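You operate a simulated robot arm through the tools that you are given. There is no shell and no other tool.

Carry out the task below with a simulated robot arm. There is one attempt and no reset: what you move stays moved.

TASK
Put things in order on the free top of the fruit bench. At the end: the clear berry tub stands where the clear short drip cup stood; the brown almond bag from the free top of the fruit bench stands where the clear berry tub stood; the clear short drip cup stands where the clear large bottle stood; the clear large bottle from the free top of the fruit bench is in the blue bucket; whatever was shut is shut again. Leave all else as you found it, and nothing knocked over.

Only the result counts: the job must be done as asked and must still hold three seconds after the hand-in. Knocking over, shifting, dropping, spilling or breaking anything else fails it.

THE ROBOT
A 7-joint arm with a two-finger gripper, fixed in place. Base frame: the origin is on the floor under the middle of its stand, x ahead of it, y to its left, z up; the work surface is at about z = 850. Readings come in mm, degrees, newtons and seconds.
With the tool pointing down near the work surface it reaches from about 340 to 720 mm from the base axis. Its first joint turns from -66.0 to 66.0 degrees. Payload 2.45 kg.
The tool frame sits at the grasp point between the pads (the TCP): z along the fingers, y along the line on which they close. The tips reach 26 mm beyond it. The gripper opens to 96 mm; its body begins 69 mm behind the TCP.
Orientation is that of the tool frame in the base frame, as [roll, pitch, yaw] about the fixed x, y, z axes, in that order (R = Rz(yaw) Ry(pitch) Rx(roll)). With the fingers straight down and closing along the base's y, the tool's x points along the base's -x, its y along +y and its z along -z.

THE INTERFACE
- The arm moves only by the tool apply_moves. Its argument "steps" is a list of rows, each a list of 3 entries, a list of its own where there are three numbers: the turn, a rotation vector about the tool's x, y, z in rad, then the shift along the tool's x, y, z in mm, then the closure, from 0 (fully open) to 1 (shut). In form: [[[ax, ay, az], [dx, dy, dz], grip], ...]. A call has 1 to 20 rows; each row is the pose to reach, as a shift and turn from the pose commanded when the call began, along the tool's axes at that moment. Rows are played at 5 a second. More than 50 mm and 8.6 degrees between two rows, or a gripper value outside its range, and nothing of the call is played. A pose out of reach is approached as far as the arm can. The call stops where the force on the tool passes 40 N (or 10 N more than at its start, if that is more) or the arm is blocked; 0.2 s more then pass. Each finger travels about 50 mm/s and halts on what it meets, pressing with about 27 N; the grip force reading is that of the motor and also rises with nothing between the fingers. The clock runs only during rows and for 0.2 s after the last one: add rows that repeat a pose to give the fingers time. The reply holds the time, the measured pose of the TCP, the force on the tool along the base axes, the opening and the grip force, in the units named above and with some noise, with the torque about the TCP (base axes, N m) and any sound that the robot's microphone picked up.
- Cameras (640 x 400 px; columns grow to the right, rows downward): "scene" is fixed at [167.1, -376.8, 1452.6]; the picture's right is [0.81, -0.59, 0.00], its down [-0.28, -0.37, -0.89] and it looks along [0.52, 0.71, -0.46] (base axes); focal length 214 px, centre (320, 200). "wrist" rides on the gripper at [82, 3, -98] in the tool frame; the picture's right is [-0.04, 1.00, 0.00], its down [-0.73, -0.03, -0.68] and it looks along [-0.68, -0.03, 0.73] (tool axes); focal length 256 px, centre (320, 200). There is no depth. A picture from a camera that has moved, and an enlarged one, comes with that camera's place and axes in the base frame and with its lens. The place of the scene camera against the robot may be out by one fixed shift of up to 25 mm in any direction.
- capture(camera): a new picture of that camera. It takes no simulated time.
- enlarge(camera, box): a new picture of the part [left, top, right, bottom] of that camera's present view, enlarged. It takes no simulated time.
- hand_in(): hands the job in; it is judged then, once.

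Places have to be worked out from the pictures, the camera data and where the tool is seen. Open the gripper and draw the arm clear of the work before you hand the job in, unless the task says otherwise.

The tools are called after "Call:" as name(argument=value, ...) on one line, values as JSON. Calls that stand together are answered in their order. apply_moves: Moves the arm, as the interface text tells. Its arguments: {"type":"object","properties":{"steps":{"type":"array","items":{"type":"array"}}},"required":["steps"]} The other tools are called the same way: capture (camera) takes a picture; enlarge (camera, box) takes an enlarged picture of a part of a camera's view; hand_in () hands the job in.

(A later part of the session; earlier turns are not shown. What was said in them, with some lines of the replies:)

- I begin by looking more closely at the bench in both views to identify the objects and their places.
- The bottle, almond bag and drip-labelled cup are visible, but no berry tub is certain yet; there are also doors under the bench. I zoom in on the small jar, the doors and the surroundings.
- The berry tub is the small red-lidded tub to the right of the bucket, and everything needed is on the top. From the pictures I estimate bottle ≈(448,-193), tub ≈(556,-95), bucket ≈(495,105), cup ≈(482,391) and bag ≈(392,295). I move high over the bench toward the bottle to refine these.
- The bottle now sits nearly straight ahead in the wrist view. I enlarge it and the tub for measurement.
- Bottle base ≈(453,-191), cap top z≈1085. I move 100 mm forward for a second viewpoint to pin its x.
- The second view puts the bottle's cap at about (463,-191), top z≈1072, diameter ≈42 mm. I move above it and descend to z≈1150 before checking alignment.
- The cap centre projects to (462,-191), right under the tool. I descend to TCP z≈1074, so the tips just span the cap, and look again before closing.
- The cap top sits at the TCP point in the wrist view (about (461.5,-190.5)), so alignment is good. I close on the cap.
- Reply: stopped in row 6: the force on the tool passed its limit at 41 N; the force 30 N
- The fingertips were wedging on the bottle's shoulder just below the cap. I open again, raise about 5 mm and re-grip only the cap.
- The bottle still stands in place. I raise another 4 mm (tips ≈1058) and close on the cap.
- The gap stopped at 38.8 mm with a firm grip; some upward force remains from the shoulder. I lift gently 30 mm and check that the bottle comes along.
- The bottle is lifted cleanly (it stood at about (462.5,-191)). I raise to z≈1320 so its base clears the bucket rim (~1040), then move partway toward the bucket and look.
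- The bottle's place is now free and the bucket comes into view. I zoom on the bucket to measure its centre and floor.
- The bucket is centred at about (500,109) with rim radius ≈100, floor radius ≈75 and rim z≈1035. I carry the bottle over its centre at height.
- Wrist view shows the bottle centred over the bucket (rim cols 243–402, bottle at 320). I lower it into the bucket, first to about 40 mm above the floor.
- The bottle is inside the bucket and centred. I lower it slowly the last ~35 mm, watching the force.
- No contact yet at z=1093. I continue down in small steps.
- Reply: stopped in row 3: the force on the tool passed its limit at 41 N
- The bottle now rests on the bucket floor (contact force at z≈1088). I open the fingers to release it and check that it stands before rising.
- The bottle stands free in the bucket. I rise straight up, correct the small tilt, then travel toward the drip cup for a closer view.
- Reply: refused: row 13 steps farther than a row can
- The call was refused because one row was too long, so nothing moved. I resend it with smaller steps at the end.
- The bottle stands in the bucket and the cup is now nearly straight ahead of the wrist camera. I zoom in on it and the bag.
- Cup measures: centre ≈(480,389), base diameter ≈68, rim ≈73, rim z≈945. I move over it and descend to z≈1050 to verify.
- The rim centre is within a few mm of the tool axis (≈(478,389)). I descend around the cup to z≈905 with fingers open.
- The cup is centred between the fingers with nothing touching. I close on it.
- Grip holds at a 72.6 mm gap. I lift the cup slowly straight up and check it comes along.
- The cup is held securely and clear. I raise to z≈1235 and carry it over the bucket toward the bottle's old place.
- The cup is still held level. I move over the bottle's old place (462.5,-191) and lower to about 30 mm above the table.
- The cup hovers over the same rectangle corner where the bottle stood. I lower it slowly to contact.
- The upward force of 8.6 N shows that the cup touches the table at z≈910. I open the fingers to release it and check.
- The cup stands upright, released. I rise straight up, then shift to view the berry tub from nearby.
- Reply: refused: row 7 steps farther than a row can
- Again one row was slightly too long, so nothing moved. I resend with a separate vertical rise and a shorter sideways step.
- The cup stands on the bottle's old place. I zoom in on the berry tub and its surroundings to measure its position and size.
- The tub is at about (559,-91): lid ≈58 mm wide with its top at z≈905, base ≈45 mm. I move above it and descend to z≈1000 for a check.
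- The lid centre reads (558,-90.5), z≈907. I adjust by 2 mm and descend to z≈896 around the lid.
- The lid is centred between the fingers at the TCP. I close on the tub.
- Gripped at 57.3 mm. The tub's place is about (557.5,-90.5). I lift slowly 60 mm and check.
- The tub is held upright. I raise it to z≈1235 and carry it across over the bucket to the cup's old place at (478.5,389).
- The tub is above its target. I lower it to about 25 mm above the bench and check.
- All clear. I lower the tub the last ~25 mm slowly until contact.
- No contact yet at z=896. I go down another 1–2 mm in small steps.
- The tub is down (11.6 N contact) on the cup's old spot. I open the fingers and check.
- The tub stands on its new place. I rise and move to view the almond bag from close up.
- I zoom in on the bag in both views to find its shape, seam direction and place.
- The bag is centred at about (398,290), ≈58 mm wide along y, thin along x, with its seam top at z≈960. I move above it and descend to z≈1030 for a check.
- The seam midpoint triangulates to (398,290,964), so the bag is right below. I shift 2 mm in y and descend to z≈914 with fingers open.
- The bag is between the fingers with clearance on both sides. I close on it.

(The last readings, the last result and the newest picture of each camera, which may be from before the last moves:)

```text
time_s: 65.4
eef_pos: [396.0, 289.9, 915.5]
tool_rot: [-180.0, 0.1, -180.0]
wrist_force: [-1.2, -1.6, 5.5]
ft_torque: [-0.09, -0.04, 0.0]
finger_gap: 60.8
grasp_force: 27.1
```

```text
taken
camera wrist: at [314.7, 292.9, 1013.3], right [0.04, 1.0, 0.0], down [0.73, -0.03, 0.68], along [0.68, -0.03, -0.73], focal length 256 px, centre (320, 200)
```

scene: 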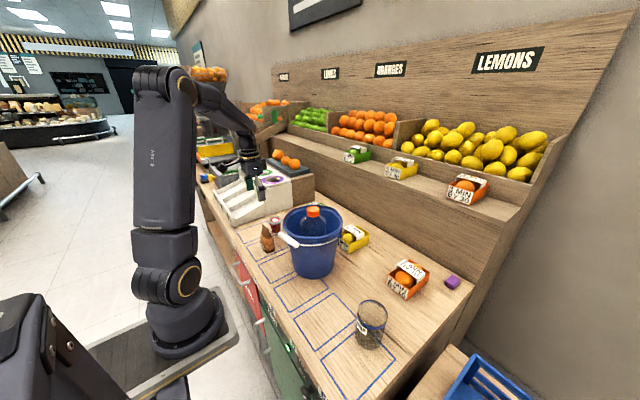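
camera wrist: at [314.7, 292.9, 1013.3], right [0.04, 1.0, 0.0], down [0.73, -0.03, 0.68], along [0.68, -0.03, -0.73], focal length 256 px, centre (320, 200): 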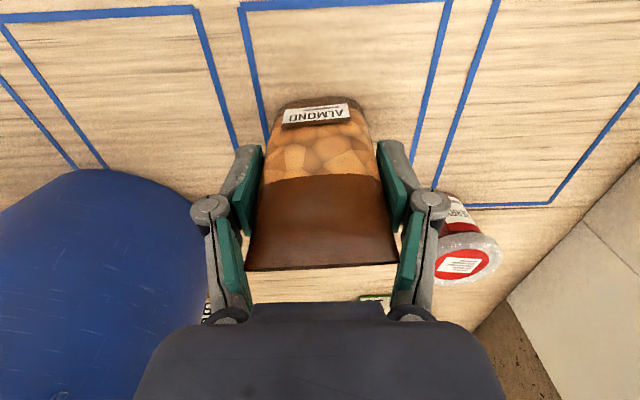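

Gripped at 60.8 mm. I lift slowly 60 mm and check that the bag hangs straight.

Call:
apply_moves(steps=[[[0, 0, 0], [0, 0, -4], 0.6], [[0, 0, 0], [0, 0, -10], 0.6], [[0, 0, 0], [0, 0, -25], 0.6], [[0, 0, 0], [0, 0, -45], 0.6], [[0, 0, 0], [0, 0, -65], 0.6], [[0, 0, 0], [0, 0, -65], 0.6]])

Call:
capture(camera="wrist")

Call:
enlarge(camera="scene", box=[220, 170, 320, 270])

```text
time_s: 66.8
eef_pos: [398.0, 289.3, 980.2]
tool_rot: [-179.9, 0.0, -180.0]
wrist_force: [0.0, 0.4, -1.1]
ft_torque: [-0.01, 0.03, -0.02]
finger_gap: 61.0
grasp_force: 27.0
```

```text
taken
camera wrist: at [314.4, 292.9, 1077.9], right [0.04, 1.0, 0.0], down [0.73, -0.03, 0.68], along [0.68, -0.03, -0.73], focal length 256 px, centre (320, 200)
```

wrist: 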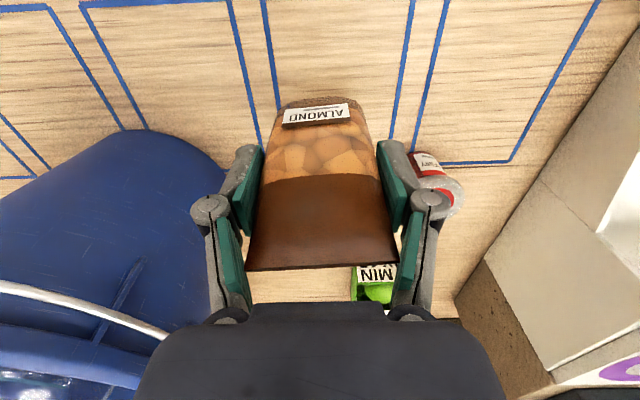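

```text
4.00 times, centred on (270, 220) of scene
camera zoom: at [167.1, -376.8, 1452.6], right [0.81, -0.59, 0.0], down [-0.28, -0.37, -0.89], along [0.52, 0.71, -0.46], focal length 858 px, centre (520, 120)
```

zoom: 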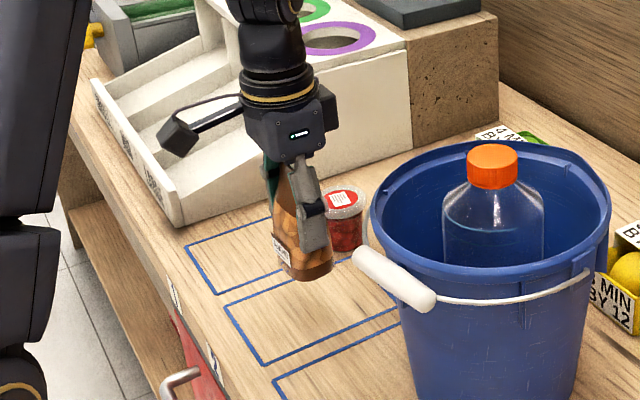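

The bag hangs straight. I raise it to z≈1235 and carry it over to the tub's old place at (557.5,-90.5).

Call:
apply_moves(steps=[[[0, 0, 0], [0, 0, -38], 0.6], [[0, 0, 0], [0, 0, -76], 0.6], [[0, 0, 0], [0, 0, -114], 0.6], [[0, 0, 0], [0, 0, -152], 0.6], [[0, 0, 0], [0, 0, -190], 0.6], [[0, 0, 0], [0, 0, -228], 0.6], [[0, 0, 0], [0, 0, -255], 0.6], [[0, 0, 0], [-14, -34, -255], 0.6], [[0, 0, 0], [-29, -69, -255], 0.6], [[0, 0, 0], [-43, -103, -255], 0.6], [[0, 0, 0], [-58, -138, -255], 0.6], [[0, 0, 0], [-72, -172, -255], 0.6], [[0, 0, 0], [-87, -207, -255], 0.6], [[0, 0, 0], [-101, -241, -255], 0.6], [[0, 0, 0], [-116, -276, -255], 0.6], [[0, 0, 0], [-130, -310, -255], 0.6], [[0, 0, 0], [-145, -345, -255], 0.6], [[0, 0, 0], [-159, -380, -255], 0.6], [[0, 0, 0], [-159, -380, -255], 0.6]])

Call:
capture(camera="wrist")

Call:
capture(camera="scene")

```text
time_s: 70.8
eef_pos: [556.3, -90.6, 1234.2]
tool_rot: [-179.9, 0.1, 180.0]
wrist_force: [0.6, 0.2, -0.2]
ft_torque: [0.01, 0.01, -0.01]
finger_gap: 60.4
grasp_force: 26.9
```

```text
taken
camera wrist: at [472.1, -87.6, 1333.9], right [0.04, 1.0, 0.0], down [0.73, -0.03, 0.68], along [0.68, -0.03, -0.73], focal length 256 px, centre (320, 200)
```

wrist: 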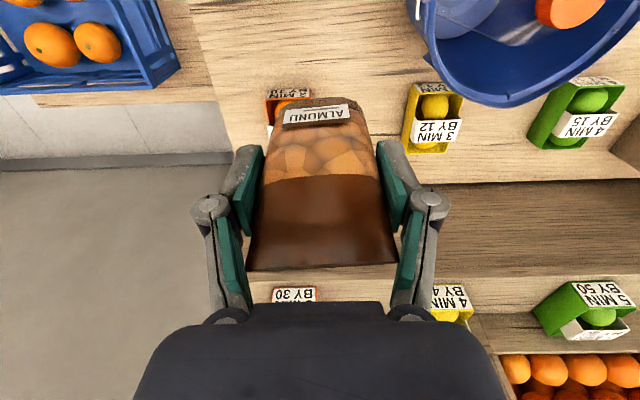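

```text
taken
```

scene: 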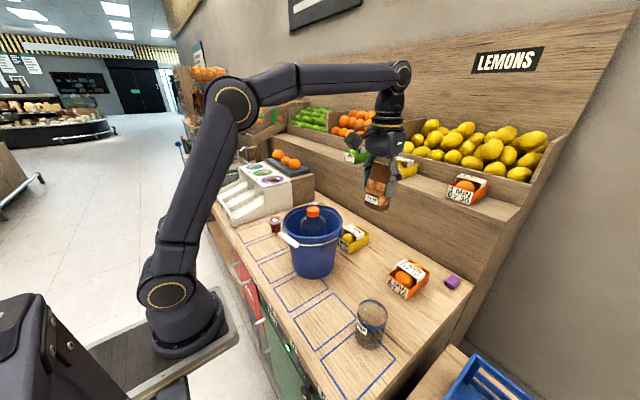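

The bag is over its target. I lower it to about 25 mm above the table and check.

Call:
apply_moves(steps=[[[0, 0, 0], [-0.5, 0, 40], 0.6], [[0, 0, 0], [-0.5, 0, 80], 0.6], [[0, 0, 0], [-0.5, 0, 120], 0.6], [[0, 0, 0], [-0.5, 0, 160], 0.6], [[0, 0, 0], [-0.5, 0, 200], 0.6], [[0, 0, 0], [-0.5, 0, 240], 0.6], [[0, 0, 0], [-0.5, 0, 270], 0.6], [[0, 0, 0], [-0.5, 0, 294], 0.6], [[0, 0, 0], [-0.5, 0, 294], 0.6]])

Call:
capture(camera="wrist")

Call:
enlarge(camera="scene", box=[280, 180, 440, 340])

```text
time_s: 72.8
eef_pos: [557.7, -89.7, 941.8]
tool_rot: [-179.9, 0.1, -180.0]
wrist_force: [0.1, 0.2, -0.1]
ft_torque: [-0.02, -0.02, 0.0]
finger_gap: 60.4
grasp_force: 27.1
```

```text
taken
camera wrist: at [474.3, -87.7, 1039.6], right [0.04, 1.0, 0.0], down [0.73, -0.03, 0.68], along [0.68, -0.03, -0.73], focal length 256 px, centre (320, 200)
```

wrist: 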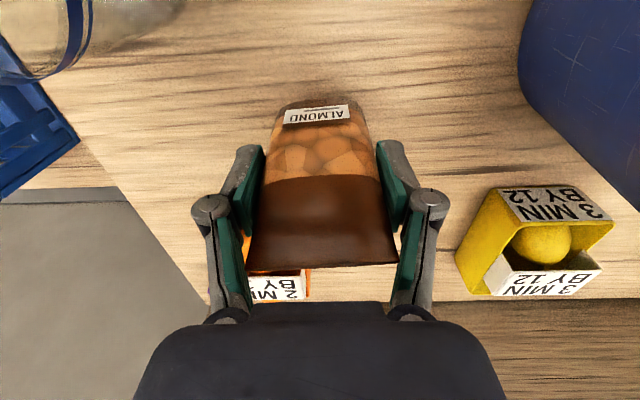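

```text
2.50 times, centred on (360, 260) of scene
camera zoom: at [167.1, -376.8, 1452.6], right [0.81, -0.59, 0.0], down [-0.28, -0.37, -0.89], along [0.52, 0.71, -0.46], focal length 536 px, centre (220, 50)
```

zoom: 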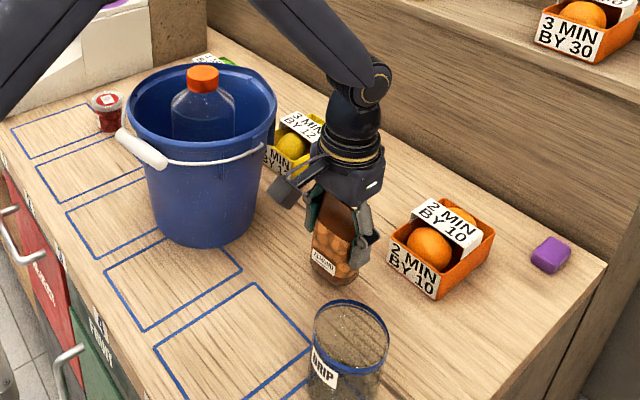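

The bag hangs over the tub's old place with everything clear. I lower slowly toward contact near z≈915.

Call:
apply_moves(steps=[[[0, 0, 0], [0, 0, 10], 0.6], [[0, 0, 0], [0, 0, 18], 0.6], [[0, 0, 0], [0, 0, 23], 0.6], [[0, 0, 0], [0, 0, 23], 0.6]])

Call:
apply_moves(steps=[[[0, 0, 0], [0, 0, 1], 0.6], [[0, 0, 0], [0, 0, 2], 0.6], [[0, 0, 0], [0, 0, 2.5], 0.6], [[0, 0, 0], [0, 0, 2.5], 0.6]])

```text
time_s: 73.8
eef_pos: [557.1, -91.3, 918.3]
tool_rot: [-179.9, 0.0, 180.0]
wrist_force: [-0.2, 0.7, -1.2]
ft_torque: [-0.01, 0.01, 0.04]
finger_gap: 59.9
grasp_force: 26.9
```

```text
time_s: 74.8
eef_pos: [557.5, -88.7, 917.6]
tool_rot: [-179.9, 0.0, -180.0]
wrist_force: [0.1, 0.6, 0.8]
ft_torque: [-0.01, -0.02, -0.03]
finger_gap: 60.4
grasp_force: 27.1
```

Force is only just changing, so the bag is close to or barely at contact. I go down another 1–2 mm.

Call:
apply_moves(steps=[[[0, 0, 0], [0, 0, 0.7], 0.6], [[0, 0, 0], [0, 0, 1.4], 0.6], [[0, 0, 0], [0, 0, 1.4], 0.6]])

```text
time_s: 75.6
eef_pos: [558.4, -90.9, 917.1]
tool_rot: [-180.0, 0.2, 180.0]
wrist_force: [-6.1, 0.8, 22.4]
ft_torque: [0.12, 0.39, 0.07]
finger_gap: 60.4
grasp_force: 27.0
```

Firm contact (22 N). I back off 1 mm to relieve the pressure, then open the fingers.

Call:
apply_moves(steps=[[[0, 0, 0], [0, 0, -1], 0.6], [[0, 0, 0], [0, 0, -1], 0.6]])

Call:
apply_moves(steps=[[[0, 0, 0], [0, 0, 0], 0.38], [[0, 0, 0], [0, 0, 0], 0.3], [[0, 0, 0], [0, 0, 0], 0.2], [[0, 0, 0], [0, 0, 0], 0], [[0, 0, 0], [0, 0, 0], 0], [[0, 0, 0], [0, 0, 0], 0]])

Call:
capture(camera="wrist")

Call:
enlarge(camera="scene", box=[280, 180, 440, 340])

```text
time_s: 76.2
eef_pos: [558.7, -90.6, 915.4]
tool_rot: [-179.8, 0.1, -180.0]
wrist_force: [-0.6, -0.9, 16.3]
ft_torque: [0.02, 0.07, 0.04]
finger_gap: 60.5
grasp_force: 27.5
```

```text
time_s: 77.6
eef_pos: [557.1, -90.7, 916.8]
tool_rot: [-179.9, 0.2, 179.9]
wrist_force: [-0.4, 0.0, 0.3]
ft_torque: [0.03, 0.02, 0.0]
finger_gap: 96.1
grasp_force: 0.1
```

```text
taken
camera wrist: at [474.3, -87.2, 1013.8], right [0.04, 1.0, 0.0], down [0.73, -0.03, 0.68], along [0.68, -0.03, -0.73], focal length 256 px, centre (320, 200)
```

wrist: 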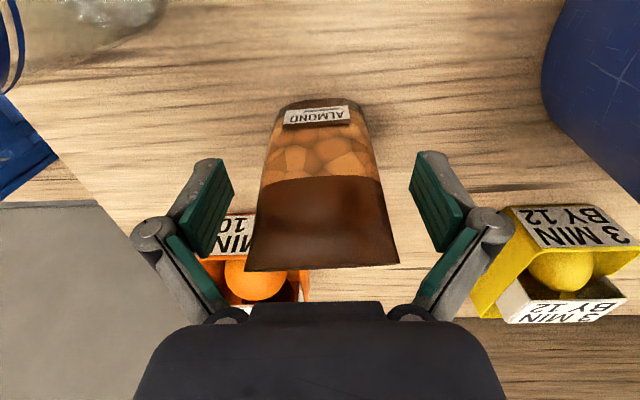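

```text
2.50 times, centred on (360, 260) of scene
camera zoom: at [167.1, -376.8, 1452.6], right [0.81, -0.59, 0.0], down [-0.28, -0.37, -0.89], along [0.52, 0.71, -0.46], focal length 536 px, centre (220, 50)
```

zoom: 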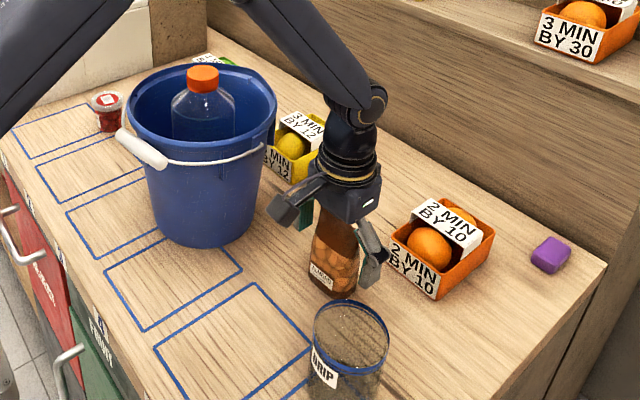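

The bag stands free. I rise straight up clear of everything, then draw the arm back.

Call:
apply_moves(steps=[[[0, 0, 0], [0, 0, -20], 0], [[0, 0, 0], [0, 0, -50], 0], [[0, 0, 0], [0, 0, -90], 0], [[0, 0, 0], [0, 0, -130], 0], [[0, 0, 0], [0, 0, -170], 0], [[0, 0, 0], [0, 0, -210], 0], [[0, 0, 0], [0, 0, -250], 0], [[0, 0, 0], [0, 0, -290], 0], [[0, 0, 0], [0, 0, -330], 0], [[0, 0, 0], [0, 0, -370], 0], [[0, 0, 0], [0, 0, -400], 0], [[0, 0, 0], [40, 15, -400], 0], [[0, 0, 0], [80, 30, -400], 0], [[0, 0, 0], [120, 45, -400], 0], [[0, 0, 0], [160, 60, -400], 0], [[0, 0, 0], [200, 75, -400], 0], [[0, 0, 0], [200, 75, -400], 0]])

Call:
capture(camera="wrist")

Call:
capture(camera="scene")

Call:
enlarge(camera="scene", box=[200, 170, 480, 400])

```text
time_s: 81.2
eef_pos: [356.4, -15.1, 1315.1]
tool_rot: [-179.9, 0.1, 179.9]
wrist_force: [0.1, 0.6, -0.3]
ft_torque: [-0.01, 0.01, 0.0]
finger_gap: 96.1
grasp_force: 0.0
```

```text
taken
camera wrist: at [272.9, -12.6, 1412.8], right [0.04, 1.0, 0.0], down [0.73, -0.03, 0.68], along [0.68, -0.03, -0.73], focal length 256 px, centre (320, 200)
```

wrist: 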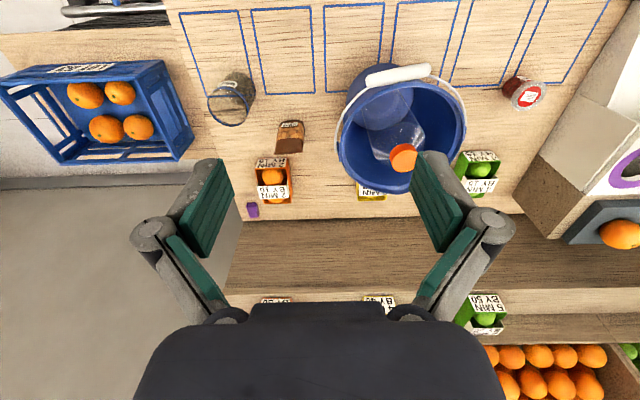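

```text
taken
```

scene: 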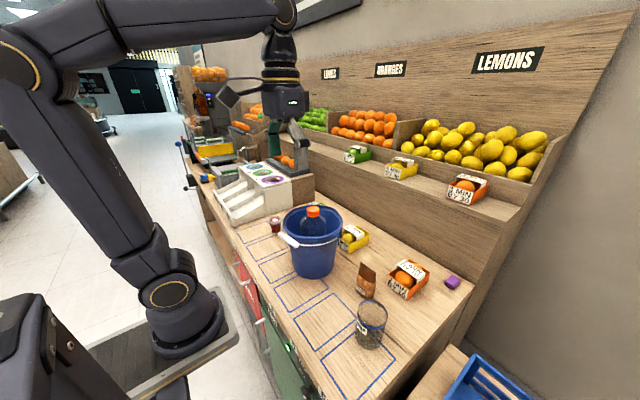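

```text
1.74 times, centred on (340, 285) of scene
camera zoom: at [167.1, -376.8, 1452.6], right [0.81, -0.59, 0.0], down [-0.28, -0.37, -0.89], along [0.52, 0.71, -0.46], focal length 373 px, centre (285, 52)
```

zoom: 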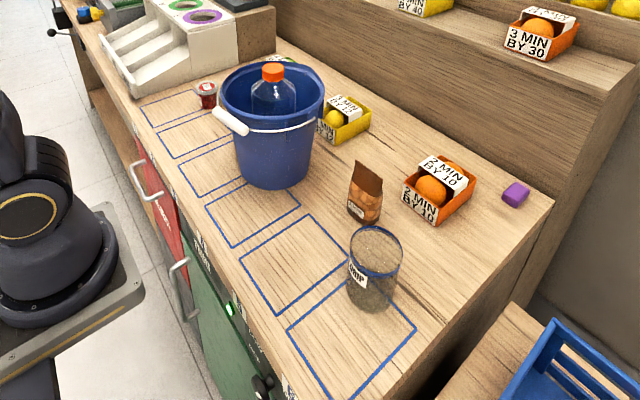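

Everything looks right and the bucket hasn't moved. I compare final placements against the start pictures with the same enlargements.

Call:
enlarge(camera="scene", box=[330, 250, 470, 360])

Call:
enlarge(camera="scene", box=[220, 180, 340, 280])

```text
3.64 times, centred on (400, 305) of scene
camera zoom: at [167.1, -376.8, 1452.6], right [0.81, -0.59, 0.0], down [-0.28, -0.37, -0.89], along [0.52, 0.71, -0.46], focal length 780 px, centre (29, -182)
```

zoom: 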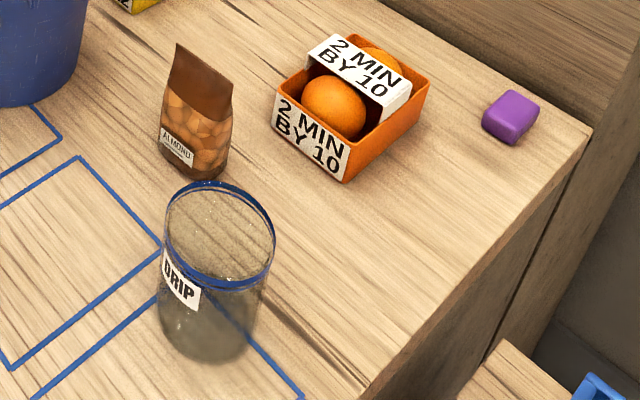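

```text
4.00 times, centred on (280, 230) of scene
camera zoom: at [167.1, -376.8, 1452.6], right [0.81, -0.59, 0.0], down [-0.28, -0.37, -0.89], along [0.52, 0.71, -0.46], focal length 858 px, centre (480, 80)
```

zoom: 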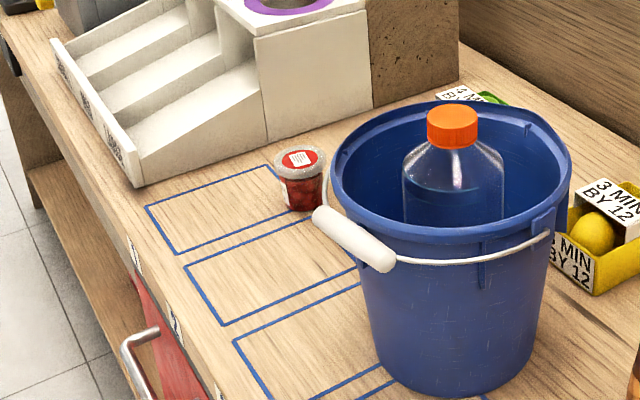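

Tub and bag match their target spots. As a last check on the cup, I return to the pose from which I first measured the bottle and compare the same view.

Call:
apply_moves(steps=[[[0, 0, 0], [-19, -35, 0], 0], [[0, 0, 0], [-38, -70, 0], 0], [[0, 0, 0], [-57, -105, -5], 0], [[0, 0, 0], [-76, -140, -6], 0], [[0, 0, 0], [-96, -175, -6], 0], [[0, 0, 0], [-96, -175, -6], 0]])

Call:
enlarge(camera="wrist", box=[240, 0, 420, 160])

```text
time_s: 82.6
eef_pos: [453.2, -190.2, 1321.1]
tool_rot: [-179.9, 0.0, -180.0]
wrist_force: [-0.4, -1.1, -0.3]
ft_torque: [-0.04, 0.02, 0.0]
finger_gap: 96.0
grasp_force: 0.0
```

```text
2.50 times, centred on (330, 80) of wrist
camera zoom: at [370.1, -187.1, 1419.8], right [0.04, 1.0, 0.0], down [0.73, -0.03, 0.68], along [0.68, -0.03, -0.73], focal length 640 px, centre (295, 500)
```

zoom: 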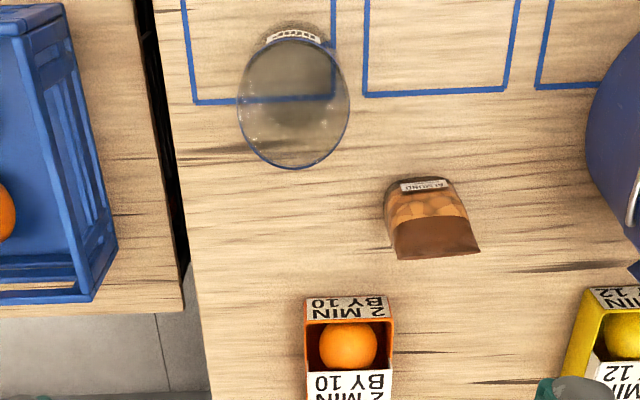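

The cup sits at about (465,-192), within 3 mm of where the bottle stood, and the bag is on the tub's spot. I draw the arm back to its high, retracted pose with the gripper open.

Call:
apply_moves(steps=[[[0, 0, 0], [25, 30, 0], 0], [[0, 0, 0], [50, 65, 0], 0], [[0, 0, 0], [75, 100, 0], 0], [[0, 0, 0], [100, 135, 0], 0], [[0, 0, 0], [100, 175, 0], 0], [[0, 0, 0], [100, 215, 0], 0], [[0, 0, 0], [100, 255, 0], 0], [[0, 0, 0], [100, 295, 0], 0], [[0, 0, 0], [100, 335, 0], 0], [[0, 0, 0], [100, 375, 0], 0], [[0, 0, 0], [100, 394, 0], 0], [[0, 0, 0], [100, 394, 0], 0]])

Call:
capture(camera="scene")

Call:
capture(camera="wrist")

```text
time_s: 85.2
eef_pos: [352.3, 205.1, 1321.6]
tool_rot: [-180.0, 0.1, -179.9]
wrist_force: [-0.7, 0.1, 0.8]
ft_torque: [0.0, -0.01, 0.0]
finger_gap: 95.9
grasp_force: 0.1
```

```text
taken
```

scene: 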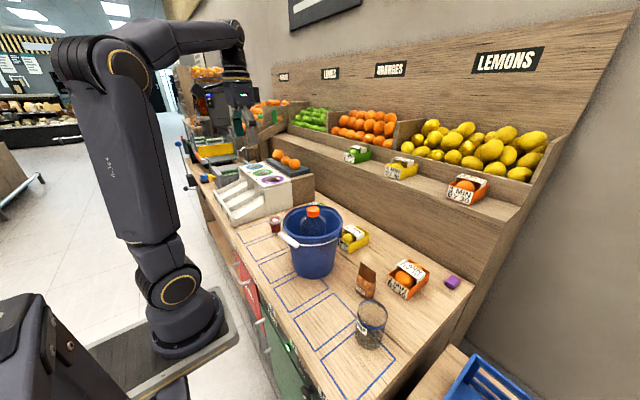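

```text
taken
camera wrist: at [269.2, 207.9, 1419.4], right [0.04, 1.0, 0.0], down [0.73, -0.03, 0.68], along [0.68, -0.03, -0.73], focal length 256 px, centre (320, 200)
```

wrist: 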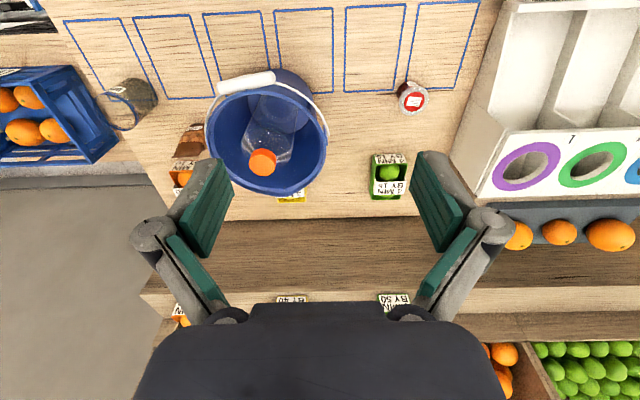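

The final pictures match the task: bottle upright in the bucket, cup on the bottle's place, tub on the cup's place, bag on the tub's place. The bucket and the rest are as at the start, the doors were never opened, and the arm is clear with the gripper open, so I hand in.

Call:
hand_in()

```text
The job is handed in.
```

I made all four moves and handed the job in. No result came back after the hand-in.

| Object | Where it is now |
|---|---|
| Clear large bottle | Upright in the blue bucket |
| Clear short drip cup | Where the bottle stood, about 3 mm off by my measurement |
| Clear berry tub | Where the drip cup stood |
| Brown almond bag | Where the berry tub stood |

While gripping the bottle, the fingertips first pressed on its shoulder and tripped the 40 N force limit. I re-gripped it on the cap only, and it stayed standing. A second stop at about 40 N came as I set it on the bucket floor.

I never opened the doors or anything else, so there was nothing to shut again. In the last pictures nothing was knocked over and the bucket was where it started. The gripper was open and the arm was back near its starting position, clear of the bench, when I handed in.
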